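You operate a simulated robot arm through the tools that you are given. There is no shell and no other tool. Be economical: measure what you need, move in short steps, check, and stop when the job is done.

The job below is to be done with a simulated two-armed robot. You get a single attempt, and the scene is never put back.

TASK
Fetch the blue tape roll and set it on the low shelf of the goods-in bench. Take the vacuum pen and put it on the top of the cooling rack. Open the white drawer, fetch the blue gloves from the inside of the white drawer and set it on the low shelf of the goods-in bench, then shut the drawer. Close the socket lid. The order is free.

The check looks at the end state, three seconds after you hand in, the way a careful person would. Anything else that was tipped, shoved, dropped, spilled or broken makes it a failure. Lids that push on must go on centred and level and be pressed home; caps that screw on are set level and turned clockwise until they are tight.

THE ROBOT
Two 7-joint arms with two-finger parallel grippers on one trunk, on a base that drives. Base frame: it is fixed to the floor where the robot stands at the start and does not move with it; the origin is under the middle of the robot, x ahead of it, y to its left, z up. Readings come in mm, degrees, newtons and seconds.
The left shoulder is at the start at [70, 134, 1151], the right one opposite. Places, roughly: blue gloves [750, 750, 500]; blue tape roll [500, -250, 1000]; low shelf of the goods-in bench [600, 200, 300]; socket lid [-3600, -3000, 1000]; top of the cooling rack [500, -1800, 1000]; vacuum pen (2x2x15 cm) [700, 200, 900]; white drawer [700, 1000, 600]. Payload 1.57 kg a hand.
The TCP of each hand is the grasp point between the finger pads, 30 mm short of the fingertips. In the tool frame z runs along the fingers and y along their closing line. Largest opening 80 mm; finger width 17, thickness 12; the body of the gripper, 40 by 82 mm, starts 80 mm behind the TCP.
Orientation is that of the tool frame in the base frame, as a unit quaternion [x, y, z, w]. With the fingers straight down and closing along the base's y, the tool's x points along the base's -x, its y along +y and its z along -z.

THE INTERFACE
- The arms move only by the tool send_rows. It takes "left_commands", "right_commands" or both (then of equal length, played together; a hand with none holds still); each is a list of rows, each a list of 7 numbers: the turn, a rotation vector about the tool's x, y, z in degrees, then the shift along the tool's x, y, z in m, then the finger opening in m, from 0 to 0.08. In form: [[wx, wy, wz, x, y, z, fingers], ...]. A call has 1 to 20 rows; each row shifts and turns the commanded pose from where the row before left it, along the tool's axes as they then stand. Each row takes 0.2 s and may step no farther than 50 mm and 8.6 degrees from the row before; otherwise, or with a gripper value out of range, the whole call is refused. Where a pose cannot be reached the arm comes as near as it can. A force on the tool above 40 N (or 10 N above the force at the start of the call, whichever is more), or a blocked arm, ends the call early, and 0.2 s more pass. Each finger travels about 153 mm/s and halts on what it meets, pressing with about 31 N; the grip force reading is that of the motor and also rises with nothing between the fingers. The clock runs only during rows and for 0.2 s after the last one: add rows that do not move to give the fingers time. The reply holds the time, the measured pose of the TCP, the force on the tool along the base axes, the opening and the grip force, in the units named above and with some noise, with the torque about the TCP (base axes, N m) and any sound that the robot's microphone picked up.
- Cameras (640 x 400 px; columns grow to the right, rows downward): "scene" is now at [128, 32.9, 1369.2]; the picture's right is [0.39, -0.92, 0.00], its down [-0.61, -0.26, -0.75] and it looks along [0.69, 0.29, -0.66] (base axes); focal length 226 px, centre (320, 200). "left" rides on the left gripper at [72, 7, -122] in its tool frame; the picture's right is [-0.09, 1.00, 0.00], its down [-0.84, -0.08, -0.54] and it looks along [-0.54, -0.05, 0.84] (tool axes); focal length 238 px, centre (320, 200). "right" rides on the right gripper at [72, -7, -122] in its tool frame; the picture's right is [0.09, 1.00, 0.00], its down [-0.84, 0.08, -0.54] and it looks along [-0.54, 0.05, 0.84] (tool axes); focal length 238 px, centre (320, 200). There is no depth. A picture from a camera that has moved, and an enlarged one, comes with that camera's place and axes in the base frame and with its lens.
- grab_frame(camera): a new picture of that camera. The clock stands still meanwhile.
- raise_lower(by): slides the trunk up (or, below 0, down) by that many mm; the arms and the scene camera ride with it, the base frame stays. It gives what a move gives, with no picture.
- roll_base(legs): drives the robot by 1 to 6 legs, each [ahead, left, turn to the left] in mm, mm and degrees, along the robot's own axes; the way and the turn of a leg run together, so that a leg with both is an arc; at most 1500 mm and 180 degrees a leg. The arms and the cameras ride along, it lands a little off, and it stops where it bumps. It gives what a move gives.
- pan_tilt(pan, tilt): turns the head with the scene camera to pan (to the left, within 86 degrees either way) and tilt (down, from -29 to 69), counted from straight ahead of the robot. It gives what a move gives.
- close_up(camera, box): a new picture of the part [left, top, right, bottom] of that camera's present view, enlarged. The clock stands still meanwhile.
- finish_job(): hands the job in; it is judged then, once.

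Work in short steps. Places have to be worked out from the pictures, the camera data and where the tool is seen: move nearer, look again, correct. Check each grasp and each placing, and mend what went wrong. You have 165 turns and 130 pictures in all, those below and enlarged ones among them. Open the grippers and draw the arms clear of the work before you hand the job in, unless the task says otherwise; then end with one line.

The tools are called by a JSON object that holds its "op" and its "data". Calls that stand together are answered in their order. send_rows: Moves the arms, as the interface text tells. Its arguments: {"type":"object","properties":{"left_commands":{"type":"array","items":{"type":"array","items":{"type":"number"}}},"right_commands":{"type":"array","items":{"type":"array","items":{"type":"number"}}}},"required":[]} The other tools are called the same way: raise_lower (by) slides the trunk up or down; roll_base (legs) drives the base; pan_tilt (pan, tilt) turns the head that bears the scene camera; grab_frame (camera) takes a picture; close_up (camera, box) takes an enlarged picture of a part of a camera's view; finish_job () hands the job in.

At the start:

```text
clock: 0.0
left_tool_pos: [373.5, 400.0, 1196.0]
left_tcp_rot: [-0.001, 1.0, 0.0, 0.001]
left_force: [0.2, -0.4, -0.2]
left_ft_torque: [-0.03, 0.01, 0.04]
left_opening: 79.8
left_finger_force: 0.0
right_tool_pos: [444.1, 61.0, 1121.2]
right_tcp_rot: [0.001, 1.0, 0.0, 0.0]
right_force: [0.0, -0.1, 0.5]
right_ft_torque: [0.01, -0.01, -0.01]
right_opening: 79.9
right_finger_force: 0.0
trunk travel left (down, up): [-725.0, 215.0]
robot x, y, heading: [1.4, 0.0, -0.2]
head pan, tilt: [23.0, 41.6]
```

scene: 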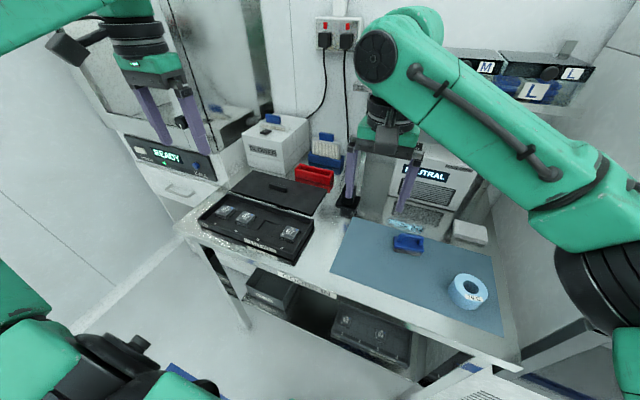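
right: 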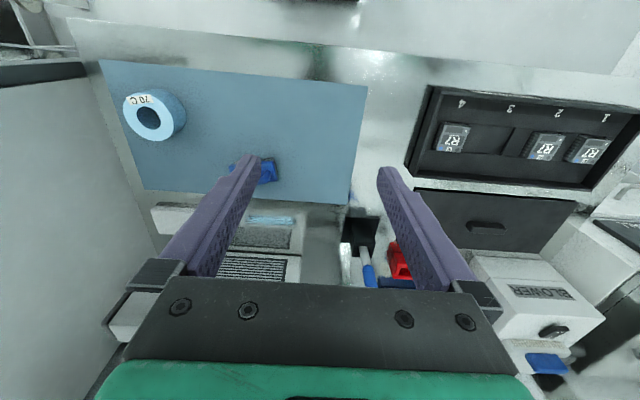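
left: 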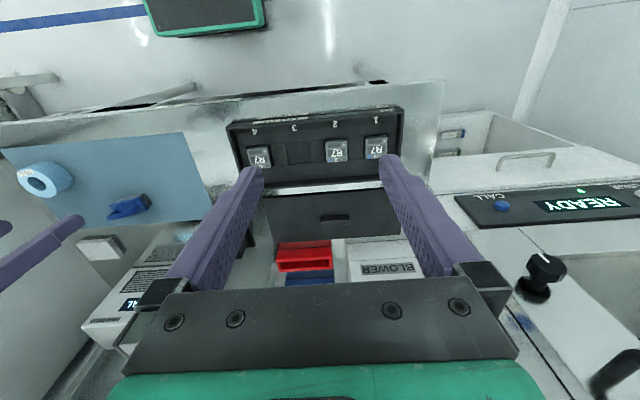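

I'll look around first, starting with close-ups of the bench from the hand cameras and the scene camera.

{"op": "close_up", "data": {"camera": "right", "box": [220, 140, 460, 290]}}

{"op": "close_up", "data": {"camera": "scene", "box": [230, 110, 550, 310]}}

{"op": "pan_tilt", "data": {"pan": 60, "tilt": 40}}

{"op": "grab_frame", "data": {"camera": "scene"}}

{"op": "pan_tilt", "data": {"pan": -60, "tilt": 25}}

{"op": "grab_frame", "data": {"camera": "scene"}}

```text
2.67 times, centred on (340, 215) of right
camera zoom: at [373.1, 55.3, 1243.7], right [-0.09, 1.0, 0.0], down [0.84, 0.08, 0.54], along [0.54, 0.05, -0.84], focal length 636 px, centre (267, 160)
```

zoom: 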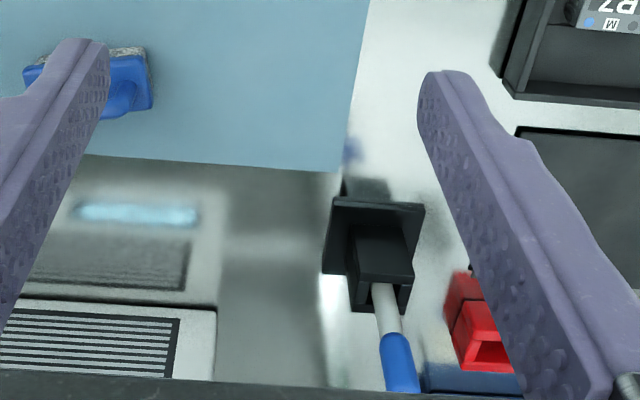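

```text
2.00 times, centred on (390, 210) of scene
camera zoom: at [128.0, 32.9, 1369.2], right [0.39, -0.92, 0.0], down [-0.61, -0.26, -0.75], along [0.69, 0.29, -0.66], focal length 452 px, centre (180, 180)
```

zoom: 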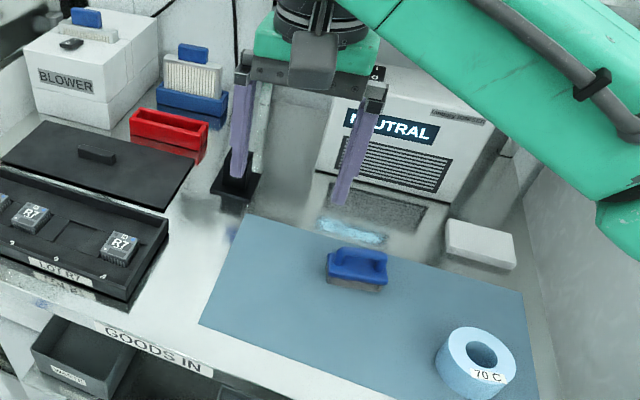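

```text
clock: 1.0
left_tool_pos: [373.3, 400.3, 1196.3]
left_tcp_rot: [-0.001, 1.0, 0.001, 0.001]
left_force: [-1.1, 0.1, 0.5]
left_ft_torque: [0.01, -0.01, 0.02]
left_opening: 80.0
left_finger_force: 0.0
right_tool_pos: [445.5, 62.3, 1120.8]
right_tcp_rot: [0.001, 1.0, 0.0, -0.001]
right_force: [0.2, 0.3, -0.1]
right_ft_torque: [0.01, 0.0, -0.01]
right_opening: 80.0
right_finger_force: 0.1
trunk travel left (down, up): [-725.0, 215.0]
robot x, y, heading: [0.9, 2.5, -0.0]
head pan, tilt: [60.0, 40.0]
```

```text
124 pictures are left
camera scene: at [93.3, 73.7, 1371.5], right [0.87, -0.5, 0.0], down [-0.32, -0.56, -0.77], along [0.38, 0.66, -0.64], focal length 226 px, centre (320, 200)
```

scene: 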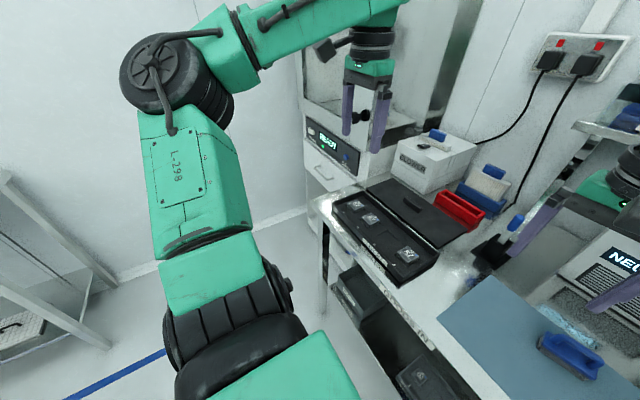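

```text
clock: 3.0
left_tool_pos: [372.9, 401.5, 1195.5]
left_tcp_rot: [-0.001, 1.0, 0.0, 0.001]
left_force: [0.1, -0.8, -0.3]
left_ft_torque: [0.04, 0.0, 0.03]
left_opening: 80.0
left_finger_force: 0.0
right_tool_pos: [444.8, 63.6, 1121.0]
right_tcp_rot: [0.001, 1.0, -0.001, -0.001]
right_force: [-0.4, 0.9, 0.5]
right_ft_torque: [0.05, 0.03, 0.03]
right_opening: 80.0
right_finger_force: 0.1
trunk travel left (down, up): [-725.0, 215.0]
robot x, y, heading: [-3.8, -1.5, -0.0]
head pan, tilt: [-60.0, 25.0]
```

```text
123 pictures are left
camera scene: at [96.8, -79.6, 1394.8], right [-0.87, -0.5, 0.0], down [-0.21, 0.37, -0.91], along [0.45, -0.78, -0.42], focal length 226 px, centre (320, 200)
```

scene: 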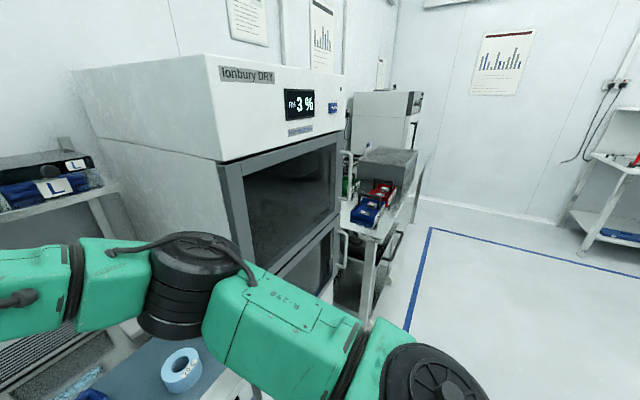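

Tape seen from two cameras comes to about [470,-169,905]. I move the right hand above it for a closer look.

{"op": "send_rows", "data": {"right_commands": [[0, 0, 0, -0.005, -0.04, 0.01, 0.08], [0, 0, 0, -0.005, -0.04, 0.015, 0.08], [0, 0, 0, -0.005, -0.04, 0.015, 0.08], [0, 0, 0, -0.005, -0.04, 0.015, 0.08], [0, 0, 0, -0.005, -0.04, 0.015, 0.08], [0, 0, 0, 0, -0.031, 0.01, 0.08], [0, 0, 0, 0, 0, 0, 0.08]]}}

{"op": "grab_frame", "data": {"camera": "right"}}

{"op": "pan_tilt", "data": {"pan": 0, "tilt": 45}}

{"op": "grab_frame", "data": {"camera": "scene"}}

```text
clock: 4.6
left_tool_pos: [373.9, 401.5, 1195.9]
left_tcp_rot: [-0.001, 1.0, 0.0, 0.001]
left_force: [-0.3, 0.1, -0.6]
left_ft_torque: [0.01, -0.01, -0.01]
left_opening: 79.9
left_finger_force: 0.1
right_tool_pos: [469.8, -168.8, 1041.7]
right_tcp_rot: [0.0, 1.0, 0.0, 0.0]
right_force: [-0.8, 0.3, 0.0]
right_ft_torque: [-0.04, 0.0, -0.01]
right_opening: 80.3
right_finger_force: 0.0
trunk travel left (down, up): [-725.0, 215.0]
robot x, y, heading: [-0.3, 3.0, -0.1]
head pan, tilt: [-60.0, 25.0]
```

```text
122 pictures are left
camera right: at [397.5, -175.9, 1163.8], right [-0.09, 1.0, 0.0], down [0.84, 0.08, 0.54], along [0.54, 0.05, -0.84], focal length 238 px, centre (320, 200)
```

right: 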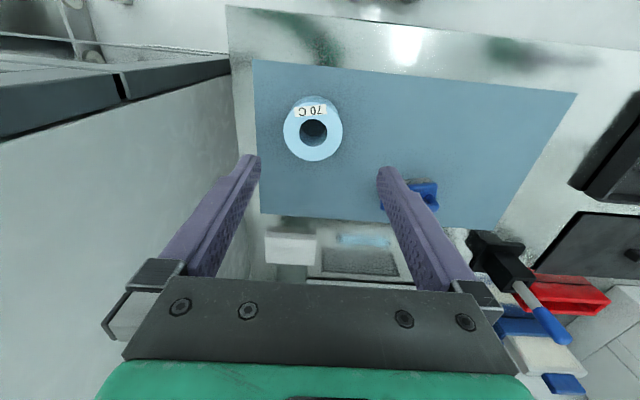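

```text
clock: 5.9
left_tool_pos: [372.6, 400.6, 1195.2]
left_tcp_rot: [-0.001, 1.0, 0.0, 0.002]
left_force: [-1.0, 0.2, -0.3]
left_ft_torque: [0.01, -0.01, 0.0]
left_opening: 79.8
left_finger_force: 0.0
right_tool_pos: [470.0, -167.7, 1041.5]
right_tcp_rot: [0.0, 1.0, 0.0, 0.0]
right_force: [0.3, -0.2, -0.7]
right_ft_torque: [0.0, -0.02, -0.01]
right_opening: 80.1
right_finger_force: 0.0
trunk travel left (down, up): [-725.0, 215.0]
robot x, y, heading: [-1.5, -1.6, 0.1]
head pan, tilt: [0.0, 45.0]
```

```text
121 pictures are left
camera scene: at [132.1, 0.0, 1364.3], right [0.0, -1.0, 0.0], down [-0.71, 0.0, -0.71], along [0.71, 0.0, -0.71], focal length 226 px, centre (320, 200)
```

scene: 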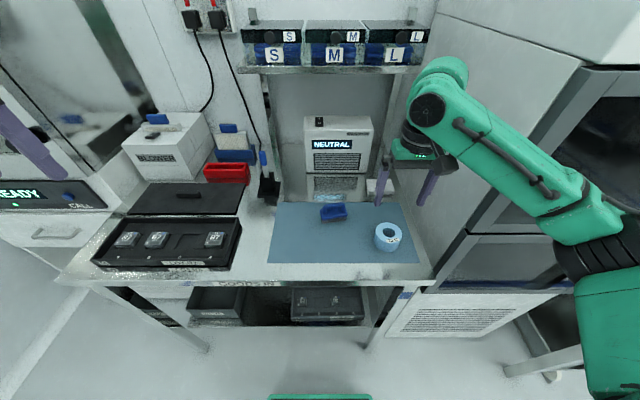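

The tape top is about [481,-176,884], roughly 70 mm wide, so it fits between the fingers. I pitch the right hand 45° forward, since it will reach onto the low shelf that way, and look again.

{"op": "send_rows", "data": {"right_commands": [[0, -7.5, 0, 0, 0, 0, 0.08], [0, -7.5, 0, 0, 0, 0, 0.08], [0, -7.5, 0, 0, 0, 0, 0.08], [0, -7.5, 0, 0, 0, 0, 0.08], [0, -7.5, 0, 0, 0, 0, 0.08], [0, -7.5, 0, 0, 0, 0, 0.08], [0, 0, 0, 0.04, -0.007, 0.02, 0.08], [0, 0, 0, 0.04, 0, 0.02, 0.08], [0, 0, 0, 0, 0, 0, 0.08]]}}

{"op": "grab_frame", "data": {"camera": "right"}}

{"op": "close_up", "data": {"camera": "scene", "box": [300, 150, 460, 290]}}

```text
clock: 7.9
left_tool_pos: [373.9, 400.6, 1194.9]
left_tcp_rot: [-0.001, 1.0, 0.001, -0.001]
left_force: [0.2, 0.7, 0.2]
left_ft_torque: [0.01, -0.03, 0.01]
left_opening: 80.0
left_finger_force: 0.0
right_tool_pos: [439.8, -176.1, 953.9]
right_tcp_rot: [0.001, 0.924, 0.0, 0.383]
right_force: [0.4, 0.2, 0.0]
right_ft_torque: [-0.03, 0.03, -0.03]
right_opening: 80.0
right_finger_force: 0.0
trunk travel left (down, up): [-725.0, 215.0]
robot x, y, heading: [-2.3, 1.8, 0.1]
head pan, tilt: [0.0, 45.0]
```

```text
120 pictures are left
camera right: at [302.9, -183.4, 990.4], right [-0.06, 1.0, -0.07], down [0.21, 0.08, 0.97], along [0.98, 0.05, -0.21], focal length 238 px, centre (320, 200)
```

right: 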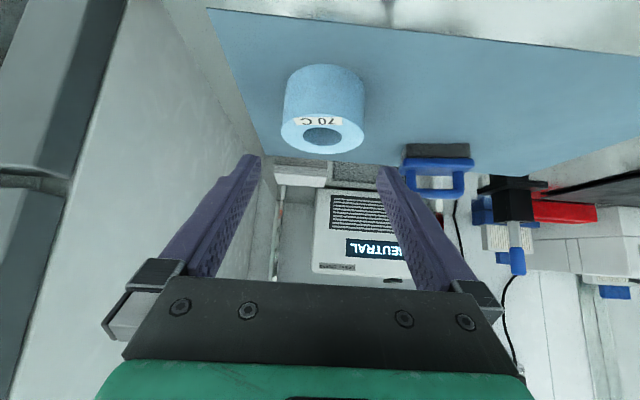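

```text
2.86 times, centred on (380, 220) of scene
camera zoom: at [132.9, -0.3, 1364.2], right [0.0, -1.0, 0.0], down [-0.71, 0.0, -0.71], along [0.71, 0.0, -0.71], focal length 645 px, centre (149, 143)
```

zoom: 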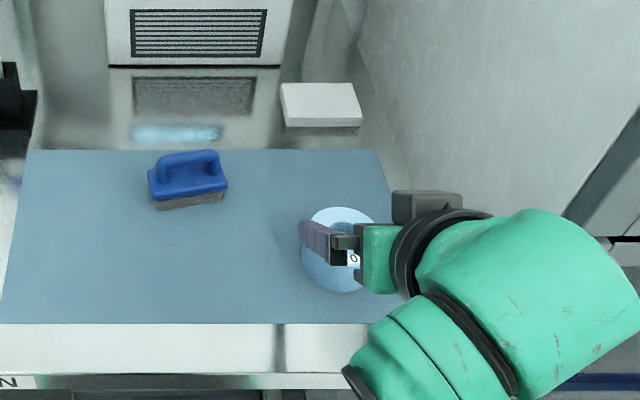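

Two right-hand views put the tape top at about [477,-177,899], with the table near 865. I advance partway, straddling the roll, and check centring.

{"op": "send_rows", "data": {"right_commands": [[0, 0, 0, 0.021, -0.001, 0, 0.08], [0, 0, 0, 0, 0, 0.02, 0.08], [0, 0, 0, 0, 0, 0.018, 0.08], [0, 0, 0, 0, 0, 0, 0.08]]}}

{"op": "grab_frame", "data": {"camera": "right"}}

```text
clock: 8.9
left_tool_pos: [372.8, 401.0, 1194.6]
left_tcp_rot: [-0.001, 1.0, -0.001, 0.001]
left_force: [-0.2, -0.2, -0.3]
left_ft_torque: [-0.02, -0.01, 0.0]
left_opening: 80.3
left_finger_force: 0.1
right_tool_pos: [451.7, -174.5, 916.7]
right_tcp_rot: [0.0, 0.924, 0.0, 0.383]
right_force: [-0.3, 0.4, 0.4]
right_ft_torque: [0.01, 0.02, -0.03]
right_opening: 79.9
right_finger_force: 0.1
trunk travel left (down, up): [-725.0, 215.0]
robot x, y, heading: [0.3, -0.3, 0.2]
head pan, tilt: [0.0, 45.0]
```

```text
118 pictures are left
camera right: at [314.0, -181.8, 951.7], right [-0.06, 1.0, -0.07], down [0.21, 0.08, 0.97], along [0.98, 0.05, -0.21], focal length 238 px, centre (320, 200)
```

right: 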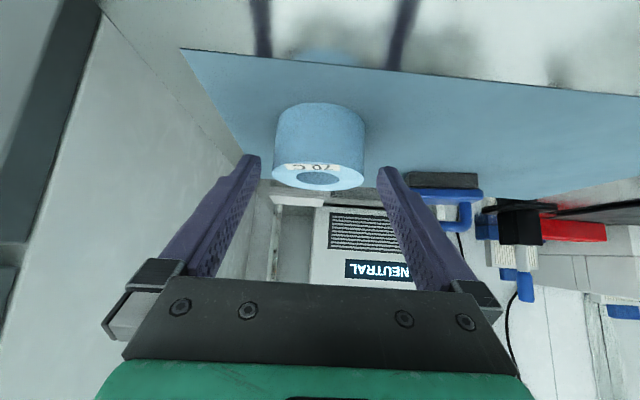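

The roll is centred between the fingers. I advance the rest of the way and close.

{"op": "send_rows", "data": {"right_commands": [[0, 0, 0, 0, 0, 0.012, 0.08], [0, 0, 0, 0, 0, 0.012, 0.08], [0, 0, 0, 0, 0, 0, 0.08], [0, 0, 0, 0, 0, 0, 0.06], [0, 0, 0, 0, 0, 0, 0.05], [0, 0, 0, 0, 0, 0, 0.05]]}}

{"op": "grab_frame", "data": {"camera": "right"}}

```text
clock: 10.3
left_tool_pos: [373.1, 401.2, 1194.7]
left_tcp_rot: [-0.001, 1.0, -0.001, 0.001]
left_force: [1.2, 0.4, 0.4]
left_ft_torque: [0.01, 0.02, 0.0]
left_opening: 80.0
left_finger_force: 0.1
right_tool_pos: [469.3, -174.6, 898.7]
right_tcp_rot: [0.0, 0.924, 0.0, 0.383]
right_force: [0.9, 1.1, 0.5]
right_ft_torque: [-0.04, -0.05, -0.02]
right_opening: 61.0
right_finger_force: 30.8
trunk travel left (down, up): [-725.0, 215.0]
robot x, y, heading: [0.3, 3.9, -0.0]
head pan, tilt: [0.0, 45.0]
```

```text
117 pictures are left
camera right: at [331.9, -181.8, 934.9], right [-0.06, 1.0, -0.06], down [0.21, 0.08, 0.97], along [0.98, 0.05, -0.21], focal length 238 px, centre (320, 200)
```

right: 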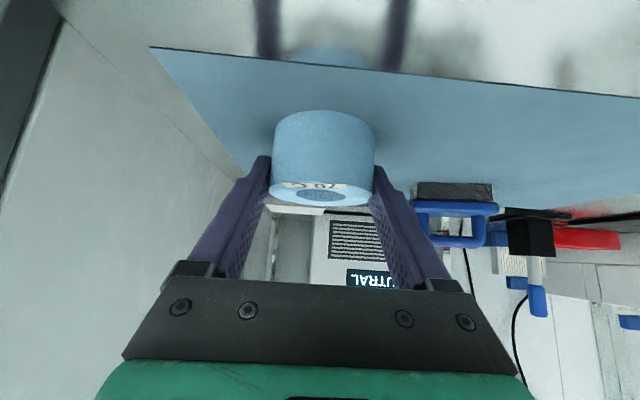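

Gripped at 61 mm. I lift 120 mm and check it holds.

{"op": "send_rows", "data": {"right_commands": [[0, 0, 0, -0.014, 0, -0.014, 0.05], [0, 0, 0, -0.021, 0, -0.021, 0.05], [0, 0, 0, -0.025, 0, -0.025, 0.05], [0, 0, 0, -0.025, 0, -0.025, 0.05], [0, 0, 0, 0, 0, 0, 0.05]]}}

{"op": "grab_frame", "data": {"camera": "right"}}

```text
clock: 11.5
left_tool_pos: [373.0, 401.3, 1196.2]
left_tcp_rot: [-0.001, 1.0, 0.001, 0.001]
left_force: [0.1, 0.1, 0.3]
left_ft_torque: [0.01, 0.0, 0.03]
left_opening: 79.8
left_finger_force: 0.2
right_tool_pos: [470.0, -176.1, 1018.6]
right_tcp_rot: [0.0, 0.924, 0.0, 0.383]
right_force: [-0.2, 0.9, -1.4]
right_ft_torque: [-0.01, 0.02, 0.02]
right_opening: 61.2
right_finger_force: 31.1
trunk travel left (down, up): [-725.0, 215.0]
robot x, y, heading: [2.2, -0.6, -0.0]
head pan, tilt: [0.0, 45.0]
```

```text
116 pictures are left
camera right: at [333.7, -183.0, 1053.8], right [-0.06, 1.0, -0.07], down [0.21, 0.08, 0.97], along [0.98, 0.05, -0.21], focal length 238 px, centre (320, 200)
```

right: 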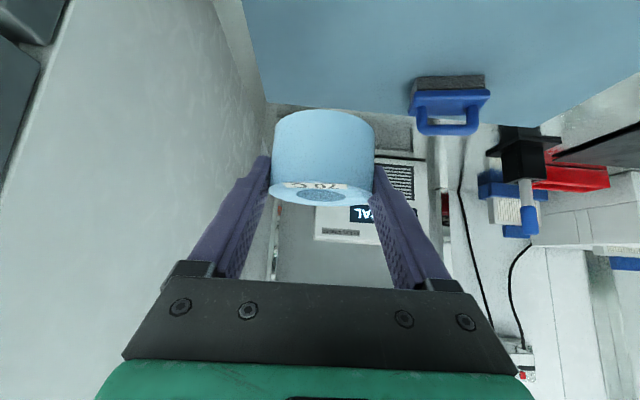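

Tape held. The bench front edge is at about x=365; I back off 550 mm, lower the trunk and look at the low shelf.

{"op": "roll_base", "data": {"legs": [[-550, 0, 0]]}}

{"op": "raise_lower", "data": {"by": -550}}

{"op": "pan_tilt", "data": {"pan": 5, "tilt": 32}}

{"op": "grab_frame", "data": {"camera": "scene"}}

```text
clock: 14.8
left_tool_pos: [-189.8, 400.5, 1195.7]
left_tcp_rot: [0.002, 1.0, 0.0, -0.001]
left_force: [0.4, -0.2, -0.2]
left_ft_torque: [0.01, -0.02, 0.02]
left_opening: 80.2
left_finger_force: 0.1
right_tool_pos: [-94.1, -176.9, 1017.7]
right_tcp_rot: [0.003, 0.924, -0.001, 0.382]
right_force: [0.4, -0.3, -1.4]
right_ft_torque: [0.0, 0.06, -0.02]
right_opening: 61.2
right_finger_force: 30.9
trunk travel left (down, up): [-725.0, 215.0]
robot x, y, heading: [-563.8, -0.7, -0.1]
head pan, tilt: [0.0, 45.0]
```

```text
refused: -550 is not a number from -400 to 400
```

```text
clock: 15.5
left_tool_pos: [-189.9, 400.3, 1195.2]
left_tcp_rot: [0.002, 1.0, 0.0, 0.001]
left_force: [-0.2, 0.1, -0.5]
left_ft_torque: [0.04, 0.0, -0.01]
left_opening: 80.0
left_finger_force: 0.1
right_tool_pos: [-93.6, -177.4, 1017.3]
right_tcp_rot: [0.002, 0.924, -0.001, 0.382]
right_force: [-0.3, -0.2, -0.2]
right_ft_torque: [-0.05, 0.04, 0.0]
right_opening: 61.3
right_finger_force: 31.0
trunk travel left (down, up): [-725.0, 215.0]
robot x, y, heading: [-564.3, -1.0, -0.3]
head pan, tilt: [5.0, 32.0]
```

```text
115 pictures are left
camera scene: at [-424.7, 8.3, 1383.7], right [0.08, -1.0, 0.0], down [-0.53, -0.04, -0.85], along [0.84, 0.07, -0.53], focal length 226 px, centre (320, 200)
```

scene: 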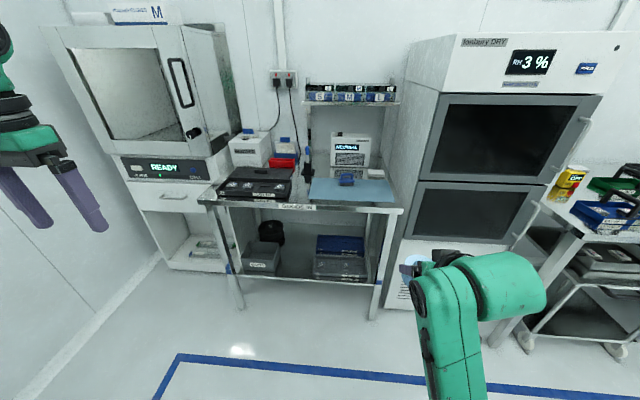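

I see the bench and its shelf with a gap between the bins. I lower 400 mm for a closer look.

{"op": "raise_lower", "data": {"by": -400}}

{"op": "pan_tilt", "data": {"pan": 5, "tilt": 25}}

{"op": "close_up", "data": {"camera": "scene", "box": [170, 90, 430, 310]}}

```text
clock: 19.3
left_tool_pos: [-189.0, 401.5, 796.6]
left_tcp_rot: [0.001, 1.0, 0.0, 0.001]
left_force: [0.1, -0.1, 0.9]
left_ft_torque: [-0.02, 0.0, 0.02]
left_opening: 79.9
left_finger_force: 0.0
right_tool_pos: [-93.4, -175.8, 617.6]
right_tcp_rot: [0.003, 0.924, -0.002, 0.383]
right_force: [-0.3, -0.5, -0.3]
right_ft_torque: [0.03, 0.03, -0.02]
right_opening: 61.1
right_finger_force: 30.8
trunk travel left (down, up): [-325.0, 615.0]
robot x, y, heading: [-565.7, 0.3, -0.0]
head pan, tilt: [5.0, 32.0]
```

```text
clock: 20.0
left_tool_pos: [-188.5, 400.6, 794.4]
left_tcp_rot: [0.002, 1.0, -0.001, 0.001]
left_force: [-0.3, 0.3, 0.0]
left_ft_torque: [0.0, 0.0, -0.01]
left_opening: 79.8
left_finger_force: 0.0
right_tool_pos: [-93.1, -176.5, 617.5]
right_tcp_rot: [0.002, 0.924, -0.001, 0.383]
right_force: [-0.6, -1.1, 0.5]
right_ft_torque: [0.01, -0.05, 0.05]
right_opening: 61.3
right_finger_force: 30.8
trunk travel left (down, up): [-325.0, 615.0]
robot x, y, heading: [-565.5, 1.0, 0.0]
head pan, tilt: [5.0, 25.0]
```

```text
1.82 times, centred on (300, 200) of scene
camera zoom: at [-421.8, 8.5, 994.8], right [0.08, -1.0, 0.0], down [-0.42, -0.04, -0.91], along [0.9, 0.08, -0.42], focal length 411 px, centre (356, 200)
```

zoom: 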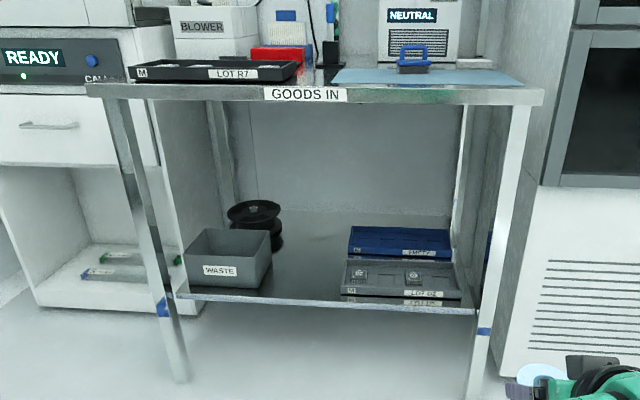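

Shelf surface is about z=340, with a free gap at roughly y 120–285. I tuck the left arm back, shift left 376 mm, lower the trunk another 200 and re-measure.

{"op": "send_rows", "data": {"left_commands": [[0, 0, 0, 0.04, 0, 0, 0.08], [0, 0, 0, 0.04, 0, 0, 0.08], [0, 0, 0, 0.04, 0, 0, 0.08], [0, 0, 0, 0.04, 0, 0, 0.08], [0, 0, 0, 0.04, 0, 0, 0.08]]}}

{"op": "roll_base", "data": {"legs": [[0, 376, 0]]}}

{"op": "raise_lower", "data": {"by": -200}}

{"op": "pan_tilt", "data": {"pan": -10, "tilt": 20}}

{"op": "close_up", "data": {"camera": "scene", "box": [160, 90, 480, 310]}}

```text
clock: 21.2
left_tool_pos: [-391.8, 401.7, 794.0]
left_tcp_rot: [0.001, 1.0, 0.0, 0.002]
left_force: [0.0, 0.5, -0.1]
left_ft_torque: [0.01, 0.01, -0.04]
left_opening: 80.4
left_finger_force: 0.1
right_tool_pos: [-93.7, -176.9, 617.7]
right_tcp_rot: [0.003, 0.924, -0.001, 0.383]
right_force: [-0.8, 0.6, 0.2]
right_ft_torque: [0.03, 0.03, 0.01]
right_opening: 60.9
right_finger_force: 31.3
trunk travel left (down, up): [-325.0, 615.0]
robot x, y, heading: [-563.9, -3.3, -0.2]
head pan, tilt: [5.0, 25.0]
```

```text
clock: 23.6
left_tool_pos: [-393.0, 784.5, 795.5]
left_tcp_rot: [-0.003, 1.0, 0.0, 0.001]
left_force: [-0.3, 0.3, -0.4]
left_ft_torque: [-0.05, -0.03, -0.02]
left_opening: 79.8
left_finger_force: 0.1
right_tool_pos: [-92.4, 209.5, 616.8]
right_tcp_rot: [-0.002, 0.924, 0.001, 0.383]
right_force: [0.3, 0.2, -0.6]
right_ft_torque: [-0.02, 0.0, -0.01]
right_opening: 61.2
right_finger_force: 30.9
trunk travel left (down, up): [-325.0, 615.0]
robot x, y, heading: [-563.1, 382.8, 0.5]
head pan, tilt: [5.0, 25.0]
```

```text
clock: 25.8
left_tool_pos: [-393.3, 784.6, 594.0]
left_tcp_rot: [-0.002, 1.0, 0.0, 0.001]
left_force: [0.3, -0.1, 1.2]
left_ft_torque: [-0.01, 0.02, 0.01]
left_opening: 79.9
left_finger_force: 0.0
right_tool_pos: [-93.1, 209.4, 417.8]
right_tcp_rot: [-0.001, 0.924, 0.0, 0.383]
right_force: [-0.4, 0.3, -0.6]
right_ft_torque: [-0.02, 0.03, -0.05]
right_opening: 61.0
right_finger_force: 31.0
trunk travel left (down, up): [-125.0, 815.0]
robot x, y, heading: [-565.0, 379.6, -0.1]
head pan, tilt: [5.0, 25.0]
```

```text
clock: 26.6
left_tool_pos: [-393.4, 784.4, 594.4]
left_tcp_rot: [-0.002, 1.0, 0.0, 0.0]
left_force: [-0.5, -0.7, 0.5]
left_ft_torque: [-0.02, 0.0, 0.0]
left_opening: 79.9
left_finger_force: 0.1
right_tool_pos: [-92.0, 209.4, 418.0]
right_tcp_rot: [-0.001, 0.924, 0.0, 0.383]
right_force: [-0.2, -0.3, -0.8]
right_ft_torque: [0.03, 0.0, -0.03]
right_opening: 61.1
right_finger_force: 31.6
trunk travel left (down, up): [-125.0, 815.0]
robot x, y, heading: [-565.2, 381.4, 0.5]
head pan, tilt: [-10.0, 20.0]
```

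```text
1.82 times, centred on (320, 200) of scene
camera zoom: at [-421.9, 366.9, 802.9], right [-0.17, -0.99, 0.0], down [-0.34, 0.06, -0.94], along [0.93, -0.16, -0.34], focal length 411 px, centre (320, 200)
```

zoom: 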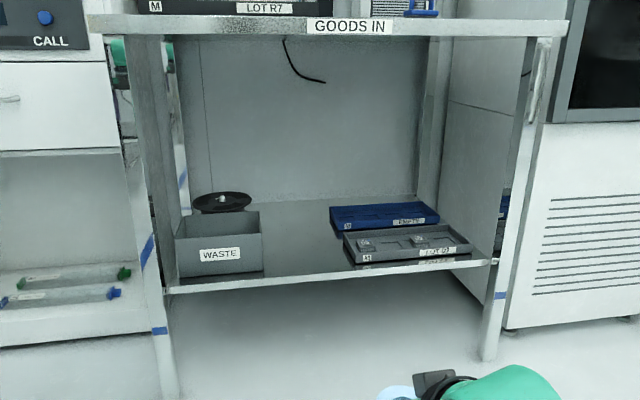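

Triangulating: shelf z≈300, front edge x≈418, free gap y≈125–350. I'll set the tape near [530,255]. Driving ahead 500 first and checking.

{"op": "roll_base", "data": {"legs": [[500, 0, 0]]}}

{"op": "pan_tilt", "data": {"pan": -15, "tilt": 40}}

{"op": "grab_frame", "data": {"camera": "scene"}}

{"op": "grab_frame", "data": {"camera": "right"}}

```text
clock: 29.4
left_tool_pos: [92.7, 781.8, 594.4]
left_tcp_rot: [0.001, 1.0, 0.0, 0.0]
left_force: [0.5, 0.8, -0.4]
left_ft_torque: [-0.01, 0.04, -0.03]
left_opening: 80.0
left_finger_force: 0.1
right_tool_pos: [389.1, 203.2, 417.4]
right_tcp_rot: [0.003, 0.924, -0.001, 0.381]
right_force: [-0.9, 0.4, -0.8]
right_ft_torque: [0.06, 0.0, 0.0]
right_opening: 60.7
right_finger_force: 30.7
trunk travel left (down, up): [-125.0, 815.0]
robot x, y, heading: [-78.8, 380.4, -0.2]
head pan, tilt: [-10.0, 20.0]
```

```text
clock: 30.3
left_tool_pos: [93.2, 782.8, 596.2]
left_tcp_rot: [0.003, 1.0, 0.0, 0.001]
left_force: [-0.7, 0.6, -0.7]
left_ft_torque: [-0.01, 0.0, 0.02]
left_opening: 80.0
left_finger_force: 0.1
right_tool_pos: [388.5, 202.9, 416.8]
right_tcp_rot: [0.003, 0.924, -0.002, 0.383]
right_force: [0.3, 0.5, -1.5]
right_ft_torque: [0.02, -0.03, 0.0]
right_opening: 60.9
right_finger_force: 30.8
trunk travel left (down, up): [-125.0, 815.0]
robot x, y, heading: [-79.6, 381.5, -0.4]
head pan, tilt: [-15.0, 40.0]
```

```text
112 pictures are left
camera scene: at [50.6, 359.0, 771.6], right [-0.26, -0.96, 0.0], down [-0.62, 0.17, -0.77], along [0.74, -0.2, -0.64], focal length 226 px, centre (320, 200)
```

scene: 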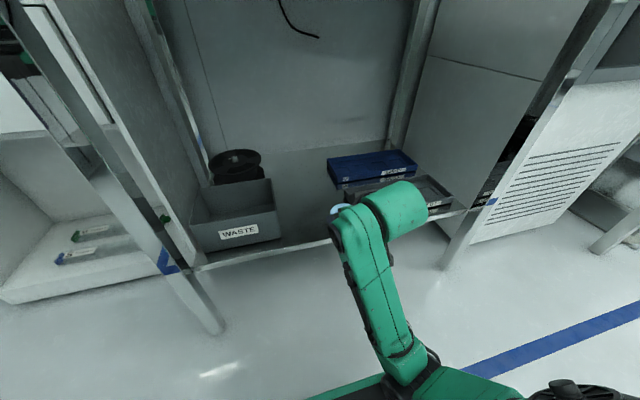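

```text
111 pictures are left
camera right: at [250.5, 196.9, 453.4], right [-0.06, 1.0, -0.07], down [0.21, 0.08, 0.97], along [0.98, 0.04, -0.21], focal length 238 px, centre (320, 200)
```

right: 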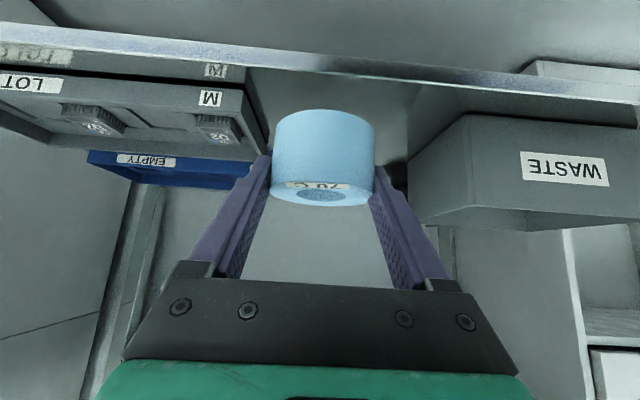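

The gap is clear: tray edge y≈122, waste bin side y≈357. I extend the arm to [530,255] and lower to about 12 mm above the shelf.

{"op": "send_rows", "data": {"right_commands": [[0, 0, 0, -0.025, 0.013, 0.025, 0.05], [0, 0, 0, -0.025, 0.013, 0.025, 0.05], [0, 0, 0, -0.025, 0.013, 0.025, 0.05], [0, 0, 0, -0.025, 0.013, 0.025, 0.05], [0, 0, 0, 0.015, 0, 0.015, 0.05], [0, 0, 0, 0.015, 0, 0.015, 0.05], [0, 0, 0, 0.015, 0, 0.015, 0.05], [0, 0, 0, 0.006, 0, 0.006, 0.05], [0, 0, 0, 0, 0, 0, 0.05]]}}

{"op": "grab_frame", "data": {"camera": "right"}}

{"op": "grab_frame", "data": {"camera": "scene"}}

```text
clock: 32.3
left_tool_pos: [93.1, 781.2, 594.8]
left_tcp_rot: [0.003, 1.0, 0.0, 0.0]
left_force: [-0.3, 0.5, -0.1]
left_ft_torque: [0.01, 0.01, 0.02]
left_opening: 80.1
left_finger_force: 0.0
right_tool_pos: [531.4, 255.7, 345.5]
right_tcp_rot: [0.003, 0.924, -0.001, 0.383]
right_force: [-0.4, -0.1, -1.4]
right_ft_torque: [0.03, 0.03, 0.03]
right_opening: 60.8
right_finger_force: 30.9
trunk travel left (down, up): [-125.0, 815.0]
robot x, y, heading: [-82.6, 379.2, -0.6]
head pan, tilt: [-15.0, 40.0]
```

```text
110 pictures are left
camera right: at [393.5, 248.7, 380.1], right [-0.06, 1.0, -0.07], down [0.21, 0.08, 0.97], along [0.98, 0.04, -0.21], focal length 238 px, centre (320, 200)
```

right: 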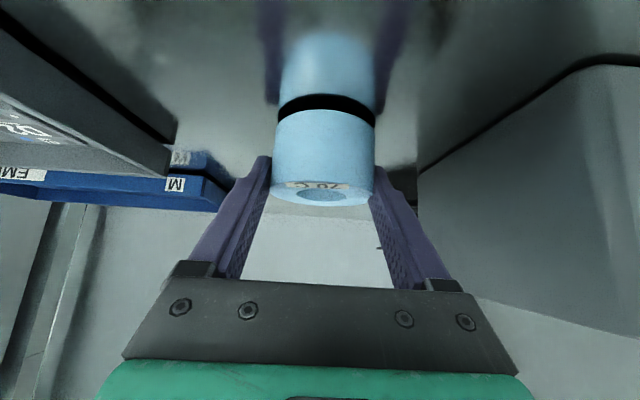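

```text
109 pictures are left
camera scene: at [50.6, 359.0, 771.5], right [-0.26, -0.96, 0.0], down [-0.62, 0.17, -0.77], along [0.74, -0.2, -0.64], focal length 226 px, centre (320, 200)
```

scene: 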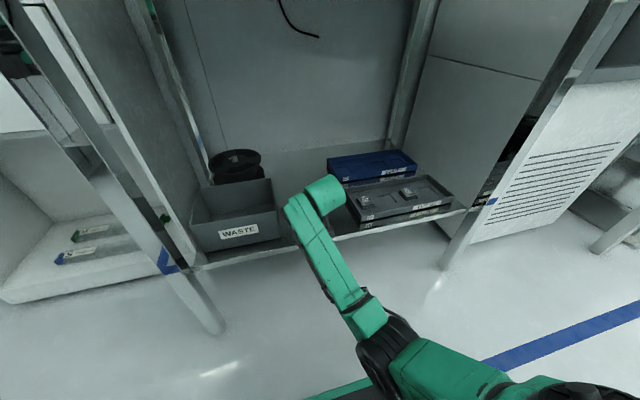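

The roll is a few mm above its reflection. I lower slowly.

{"op": "send_rows", "data": {"right_commands": [[0, 0, 0, 0.0014, 0, 0.0014, 0.05], [0, 0, 0, 0.0014, 0, 0.0014, 0.05], [0, 0, 0, 0.0014, 0, 0.0014, 0.05], [0, 0, 0, 0, 0, 0, 0.05]]}}

{"op": "grab_frame", "data": {"camera": "right"}}

```text
clock: 33.3
left_tool_pos: [93.1, 782.7, 594.4]
left_tcp_rot: [0.002, 1.0, 0.0, 0.001]
left_force: [-0.2, -0.1, -0.8]
left_ft_torque: [-0.01, -0.02, 0.03]
left_opening: 80.0
left_finger_force: 0.0
right_tool_pos: [530.2, 253.2, 338.5]
right_tcp_rot: [0.003, 0.924, -0.001, 0.382]
right_force: [-0.4, -0.1, -0.4]
right_ft_torque: [-0.01, -0.03, 0.0]
right_opening: 60.9
right_finger_force: 30.6
trunk travel left (down, up): [-125.0, 815.0]
robot x, y, heading: [-84.7, 380.3, -0.5]
head pan, tilt: [-15.0, 40.0]
```

```text
108 pictures are left
camera right: at [392.4, 248.0, 375.1], right [-0.06, 1.0, -0.07], down [0.21, 0.08, 0.97], along [0.98, 0.04, -0.21], focal length 238 px, centre (320, 200)
```

right: 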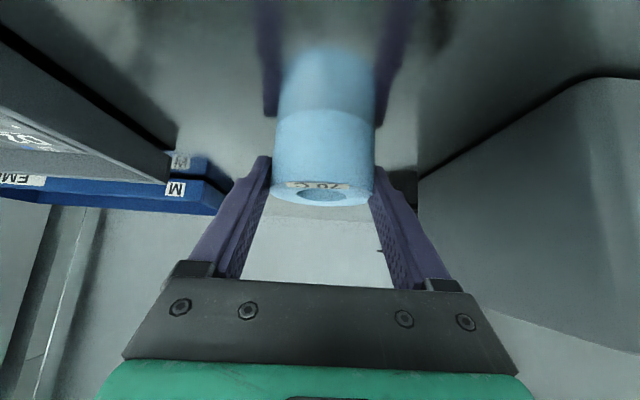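

The gap has closed. I lower another 1.5 mm, open slowly, then back out along the tool axis.

{"op": "send_rows", "data": {"right_commands": [[0, 0, 0, 0.001, 0, 0.001, 0.05], [0, 0, 0, 0, 0, 0, 0.064], [0, 0, 0, 0, 0, 0, 0.074], [0, 0, 0, 0, 0, 0, 0.078], [0, 0, 0, 0, 0, -0.02, 0.078], [0, 0, 0, 0, 0, -0.04, 0.078], [0, 0, 0, 0, 0, -0.04, 0.078], [0, 0, 0, 0, 0, 0, 0.078]]}}

{"op": "grab_frame", "data": {"camera": "right"}}

```text
clock: 35.1
left_tool_pos: [92.9, 782.4, 595.2]
left_tcp_rot: [0.003, 1.0, 0.0, 0.001]
left_force: [0.1, 0.0, 0.0]
left_ft_torque: [0.02, 0.01, 0.02]
left_opening: 80.0
left_finger_force: 0.0
right_tool_pos: [459.0, 254.4, 409.4]
right_tcp_rot: [0.003, 0.924, -0.001, 0.383]
right_force: [0.7, 1.2, 0.3]
right_ft_torque: [0.0, 0.0, 0.0]
right_opening: 78.1
right_finger_force: 0.0
trunk travel left (down, up): [-125.0, 815.0]
robot x, y, heading: [-87.3, 381.4, -0.4]
head pan, tilt: [-15.0, 40.0]
```

```text
107 pictures are left
camera right: at [322.1, 249.0, 445.9], right [-0.06, 1.0, -0.07], down [0.21, 0.08, 0.97], along [0.98, 0.04, -0.21], focal length 238 px, centre (320, 200)
```

right: 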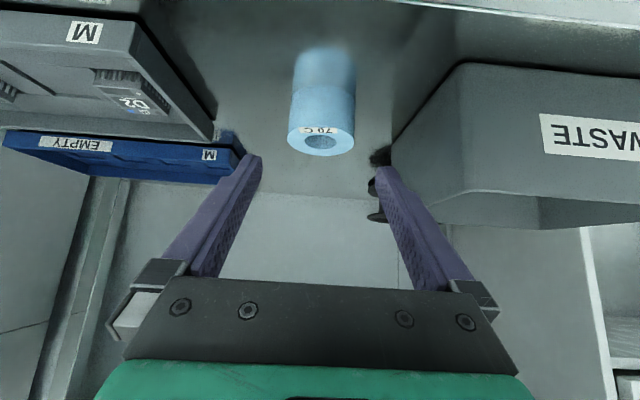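

Tape stands flat on the shelf. I back out, shift left toward the drawer (handle estimated at [616,956,707]) and raise the trunk for a look.

{"op": "roll_base", "data": {"legs": [[-450, 0, 0], [0, 400, 0]]}}

{"op": "raise_lower", "data": {"by": 350}}

{"op": "pan_tilt", "data": {"pan": 8, "tilt": 25}}

{"op": "grab_frame", "data": {"camera": "scene"}}

```text
clock: 39.1
left_tool_pos: [-351.3, 1016.1, 593.6]
left_tcp_rot: [-0.003, 1.0, -0.001, -0.005]
left_force: [-0.3, -0.4, 0.3]
left_ft_torque: [-0.02, -0.01, -0.02]
left_opening: 80.3
left_finger_force: 0.0
right_tool_pos: [22.2, 493.8, 407.1]
right_tcp_rot: [-0.003, 0.925, 0.001, 0.379]
right_force: [-0.1, -0.1, -0.6]
right_ft_torque: [0.03, -0.01, -0.02]
right_opening: 77.9
right_finger_force: 0.1
trunk travel left (down, up): [-125.0, 815.0]
robot x, y, heading: [-521.5, 609.0, 0.5]
head pan, tilt: [-15.0, 40.0]
stopped in leg 2: the robot was blocked; the commanded pose is now the measured one
```

```text
clock: 40.9
left_tool_pos: [-329.8, 1007.6, 778.5]
left_tcp_rot: [0.009, 0.994, 0.0, 0.113]
left_force: [0.9, 0.3, -0.9]
left_ft_torque: [-0.03, 0.01, -0.01]
left_opening: 80.1
left_finger_force: 0.0
right_tool_pos: [39.9, 478.2, 556.7]
right_tcp_rot: [0.01, 0.929, -0.003, 0.371]
right_force: [0.7, 0.0, -1.3]
right_ft_torque: [-0.03, 0.02, -0.03]
right_opening: 78.0
right_finger_force: 0.0
trunk travel left (down, up): [-286.0, 654.0]
robot x, y, heading: [-510.0, 612.2, -0.8]
head pan, tilt: [-15.0, 40.0]
stopped: the arm was blocked; the commanded pose is now the measured one
```

```text
clock: 41.8
left_tool_pos: [-331.3, 1007.0, 777.7]
left_tcp_rot: [0.009, 0.994, 0.0, 0.11]
left_force: [-0.4, -0.1, 0.4]
left_ft_torque: [-0.04, -0.02, 0.03]
left_opening: 80.0
left_finger_force: 0.0
right_tool_pos: [37.5, 476.3, 555.6]
right_tcp_rot: [0.009, 0.929, -0.003, 0.369]
right_force: [0.5, 0.2, -0.4]
right_ft_torque: [-0.02, -0.02, -0.01]
right_opening: 78.3
right_finger_force: 0.0
trunk travel left (down, up): [-286.0, 654.0]
robot x, y, heading: [-513.3, 610.1, -1.0]
head pan, tilt: [8.0, 25.0]
```

```text
106 pictures are left
camera scene: at [-349.0, 618.8, 951.9], right [0.12, -0.99, -0.01], down [-0.45, -0.05, -0.89], along [0.89, 0.11, -0.45], focal length 226 px, centre (320, 200)
```

scene: 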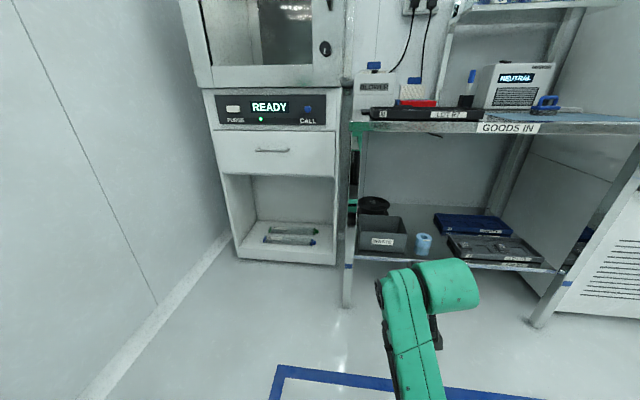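

Something on the left blocked the arm. I look left before any more moves.

{"op": "pan_tilt", "data": {"pan": 75, "tilt": 30}}

{"op": "grab_frame", "data": {"camera": "scene"}}

{"op": "grab_frame", "data": {"camera": "left"}}

```text
clock: 43.1
left_tool_pos: [-331.0, 1006.8, 777.0]
left_tcp_rot: [0.01, 0.994, -0.001, 0.11]
left_force: [-0.2, -0.2, 1.2]
left_ft_torque: [0.03, -0.04, 0.02]
left_opening: 80.2
left_finger_force: 0.0
right_tool_pos: [37.6, 476.8, 556.3]
right_tcp_rot: [0.01, 0.929, -0.003, 0.369]
right_force: [-0.1, -0.4, 1.0]
right_ft_torque: [0.03, 0.0, 0.04]
right_opening: 77.9
right_finger_force: 0.1
trunk travel left (down, up): [-286.0, 654.0]
robot x, y, heading: [-515.6, 608.9, -1.3]
head pan, tilt: [75.0, 30.0]
```

```text
105 pictures are left
camera scene: at [-416.2, 694.7, 946.1], right [0.96, -0.28, -0.03], down [-0.16, -0.48, -0.86], along [0.23, 0.83, -0.5], focal length 226 px, centre (320, 200)
```

scene: 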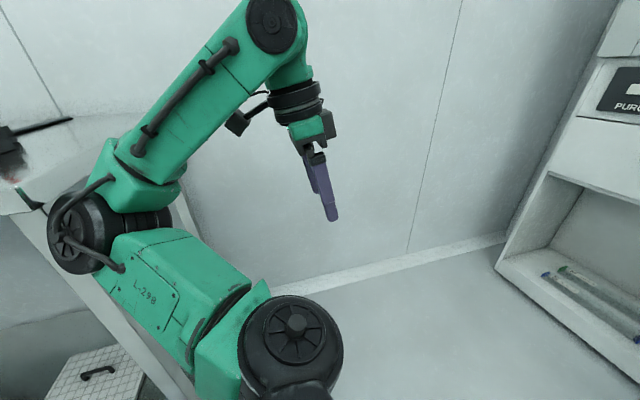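

```text
104 pictures are left
camera left: at [-427.1, 1016.2, 880.2], right [0.11, 0.99, 0.02], down [0.7, -0.09, 0.71], along [0.71, -0.06, -0.7], focal length 238 px, centre (320, 200)
```

left: 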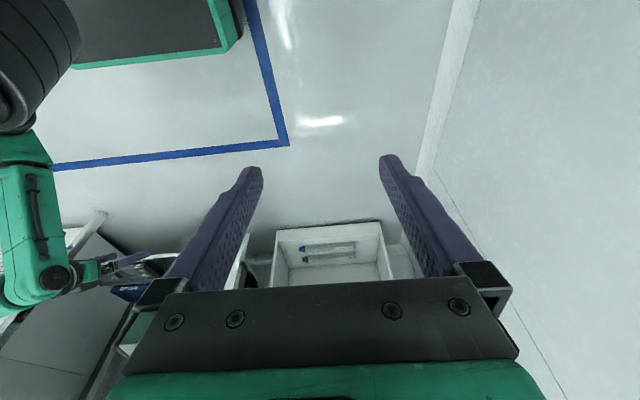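

The left elbow got under the edge of a table at back-left. I lower the trunk, move right clear of it, then drive forward past it.

{"op": "raise_lower", "data": {"by": -140}}

{"op": "roll_base", "data": {"legs": [[50, -180, 0]]}}

{"op": "grab_frame", "data": {"camera": "scene"}}

```text
clock: 44.8
left_tool_pos: [-343.4, 1001.8, 641.9]
left_tcp_rot: [0.007, 0.993, 0.007, 0.114]
left_force: [0.1, -0.1, 0.1]
left_ft_torque: [0.01, 0.01, 0.01]
left_opening: 79.8
left_finger_force: 0.0
right_tool_pos: [29.2, 476.0, 418.0]
right_tcp_rot: [0.009, 0.928, 0.004, 0.373]
right_force: [-0.9, -0.1, 0.1]
right_ft_torque: [0.0, -0.01, 0.01]
right_opening: 78.1
right_finger_force: 0.1
trunk travel left (down, up): [-146.0, 794.0]
robot x, y, heading: [-515.6, 608.0, -0.4]
head pan, tilt: [75.0, 30.0]
```

```text
clock: 46.3
left_tool_pos: [-305.3, 834.2, 639.0]
left_tcp_rot: [0.006, 0.992, -0.001, 0.125]
left_force: [-0.2, 0.5, 1.1]
left_ft_torque: [0.01, -0.03, 0.02]
left_opening: 80.4
left_finger_force: 0.1
right_tool_pos: [71.9, 304.4, 430.9]
right_tcp_rot: [0.006, 0.924, -0.003, 0.382]
right_force: [0.1, -0.2, -0.1]
right_ft_torque: [0.03, -0.04, 0.01]
right_opening: 78.1
right_finger_force: 0.0
trunk travel left (down, up): [-146.0, 794.0]
robot x, y, heading: [-473.3, 434.8, -0.5]
head pan, tilt: [75.0, 30.0]
```

```text
103 pictures are left
camera scene: at [-393.9, 520.6, 808.3], right [0.96, -0.27, 0.0], down [-0.13, -0.48, -0.87], along [0.23, 0.83, -0.5], focal length 226 px, centre (320, 200)
```

scene: 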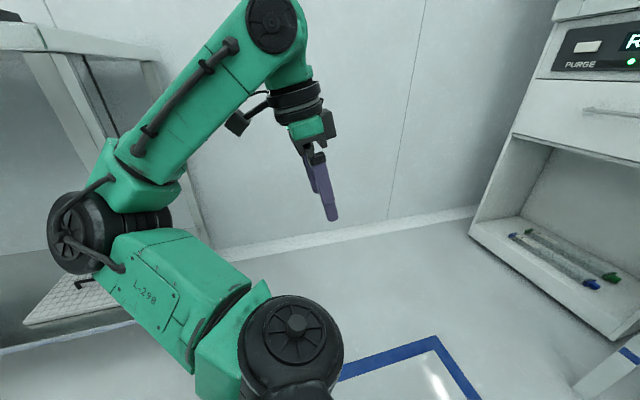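

Clear. I raise the trunk and check that table for disturbance.

{"op": "raise_lower", "data": {"by": 400}}

{"op": "pan_tilt", "data": {"pan": 86, "tilt": 25}}

{"op": "grab_frame", "data": {"camera": "scene"}}

```text
clock: 50.2
left_tool_pos: [-304.2, 832.5, 1040.5]
left_tcp_rot: [0.005, 0.992, -0.001, 0.125]
left_force: [0.4, 0.1, 0.3]
left_ft_torque: [0.0, 0.01, 0.0]
left_opening: 79.9
left_finger_force: 0.1
right_tool_pos: [72.4, 304.4, 831.2]
right_tcp_rot: [0.006, 0.924, -0.003, 0.382]
right_force: [-0.4, -0.6, 0.9]
right_ft_torque: [-0.01, 0.01, 0.01]
right_opening: 78.1
right_finger_force: 0.0
trunk travel left (down, up): [-546.0, 394.0]
robot x, y, heading: [-465.4, 436.2, -0.8]
head pan, tilt: [75.0, 30.0]
```

```text
clock: 50.9
left_tool_pos: [-305.7, 832.5, 1039.8]
left_tcp_rot: [0.005, 0.992, -0.001, 0.124]
left_force: [-0.3, -0.4, 0.5]
left_ft_torque: [0.0, 0.03, 0.03]
left_opening: 80.1
left_finger_force: 0.2
right_tool_pos: [73.5, 305.5, 831.2]
right_tcp_rot: [0.006, 0.924, -0.003, 0.382]
right_force: [-0.2, -0.1, -0.6]
right_ft_torque: [-0.01, 0.02, -0.02]
right_opening: 77.9
right_finger_force: 0.0
trunk travel left (down, up): [-546.0, 394.0]
robot x, y, heading: [-469.3, 433.3, -0.4]
head pan, tilt: [85.9, 25.0]
```

```text
102 pictures are left
camera scene: at [-410.6, 525.4, 1216.2], right [1.0, -0.08, 0.0], down [-0.03, -0.42, -0.91], along [0.07, 0.9, -0.42], focal length 226 px, centre (320, 200)
```

scene: 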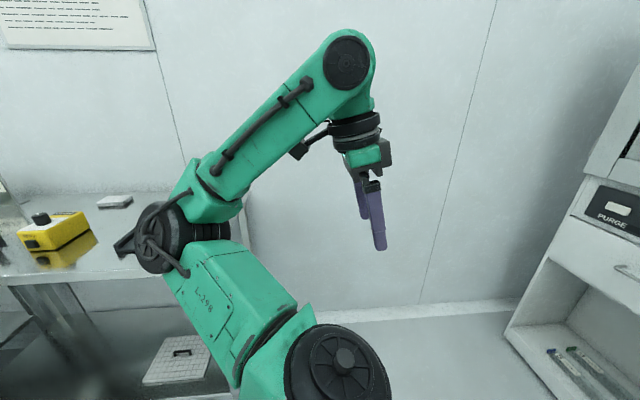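

The yellow stand and table look undisturbed. I pull the right arm in and turn it down while moving the left hand forward, then pitch and roll the left hand to point ahead with fingers closing vertically.

{"op": "send_rows", "data": {"left_commands": [[0, 0, 0, -0.048, -0.03, 0.012, 0.08], [0, 0, 0, -0.048, -0.03, 0.012, 0.08], [0, 0, 0, -0.048, -0.03, 0.012, 0.08], [0, 0, 0, -0.048, -0.03, 0.012, 0.08], [0, 0, 0, -0.048, -0.03, 0.012, 0.08], [0, -8.4, 0, 0, 0, 0, 0.08], [0, -8.4, 0, 0, 0, 0, 0.08], [0, -8.4, 0, 0, 0, 0, 0.08], [0, -8.4, 0, 0, 0, 0, 0.08], [0, -8.4, 0, 0, 0, 0, 0.08], [0, -8.4, 0, 0, 0, 0, 0.08], [0, -8.4, 0, 0, 0, 0, 0.08], [0, -8.4, 0, 0, 0, 0, 0.08], [0, -8.4, 0, 0, 0, 0, 0.08]], "right_commands": [[0, 0, 0, 0.03, 0, -0.03, 0.07], [0, 0, 0, 0.03, 0, -0.03, 0.07], [0, 0, 0, 0.03, 0, -0.03, 0.07], [0, 0, 0, 0.03, 0, -0.03, 0.07], [0, 0, 0, 0.03, 0, -0.03, 0.07], [0, 7.5, 0, 0, 0, 0, 0.07], [0, 7.5, 0, 0, 0, 0, 0.07], [0, 7.5, 0, 0, 0, 0, 0.07], [0, 7.5, 0, 0, 0, 0, 0.07], [0, 7.5, 0, 0, 0, 0, 0.07], [0, 7.5, 0, 0, 0, 0, 0.07], [0, 0, 0, 0.04, 0, 0, 0.07], [0, 0, 0, 0.04, 0, 0, 0.07], [0, 0, 0, 0, 0, 0, 0.07]]}}

{"op": "send_rows", "data": {"left_commands": [[0, 0, -8.2, 0, 0, 0, 0.08], [0, 0, -8.2, 0, 0, 0, 0.08], [0, 0, -8.2, 0, 0, 0, 0.08], [0, 0, -8.2, 0, 0, 0, 0.08], [0, 0, -8.2, 0, 0, 0, 0.08], [0, 0, -8.2, 0, 0, 0, 0.08], [0, 0, -8.2, 0, 0, 0, 0.08], [0, 0, -8.2, 0, 0, 0, 0.08], [0, 0, -8.2, 0, 0, 0, 0.08], [0, 0, -8.2, 0, 0, 0, 0.08], [0, 0, -8, 0, 0, 0, 0.08], [0, 0, 0, 0, 0, 0, 0.08]]}}

{"op": "pan_tilt", "data": {"pan": 20, "tilt": 35}}

{"op": "grab_frame", "data": {"camera": "scene"}}

```text
refused: row 1 steps farther than a row can; nothing moved
```

```text
clock: 53.5
left_tool_pos: [-304.2, 834.1, 1040.8]
left_tcp_rot: [-0.698, 0.705, -0.089, 0.087]
left_force: [0.4, 0.5, -0.3]
left_ft_torque: [0.03, 0.01, 0.01]
left_opening: 80.0
left_finger_force: 0.0
right_tool_pos: [71.4, 304.2, 829.6]
right_tcp_rot: [0.007, 0.924, -0.003, 0.382]
right_force: [-0.5, -0.1, 0.4]
right_ft_torque: [0.0, 0.0, -0.01]
right_opening: 77.9
right_finger_force: 0.1
trunk travel left (down, up): [-546.0, 394.0]
robot x, y, heading: [-472.3, 434.3, -0.4]
head pan, tilt: [85.9, 25.0]
```

```text
clock: 54.9
left_tool_pos: [-305.8, 832.4, 1040.8]
left_tcp_rot: [-0.697, 0.706, -0.089, 0.087]
left_force: [0.2, 0.5, 0.5]
left_ft_torque: [0.04, 0.02, -0.01]
left_opening: 80.3
left_finger_force: 0.1
right_tool_pos: [72.2, 304.1, 831.5]
right_tcp_rot: [0.006, 0.924, -0.003, 0.381]
right_force: [-0.4, -0.2, -0.6]
right_ft_torque: [0.0, 0.04, 0.04]
right_opening: 78.0
right_finger_force: 0.1
trunk travel left (down, up): [-546.0, 394.0]
robot x, y, heading: [-467.4, 436.2, -0.7]
head pan, tilt: [20.0, 35.0]
```

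```text
101 pictures are left
camera scene: at [-335.2, 462.9, 1200.5], right [0.33, -0.94, 0.0], down [-0.54, -0.19, -0.82], along [0.77, 0.27, -0.57], focal length 226 px, centre (320, 200)
```

scene: 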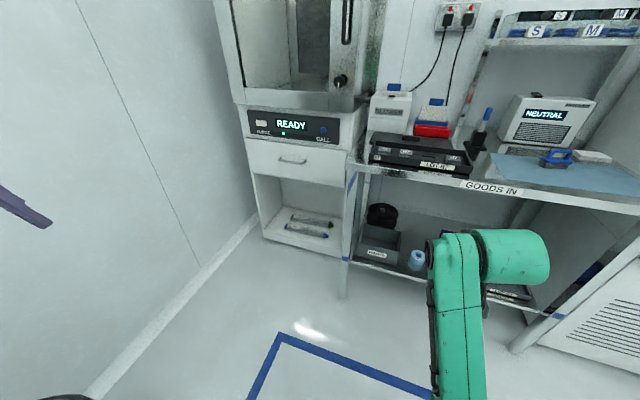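

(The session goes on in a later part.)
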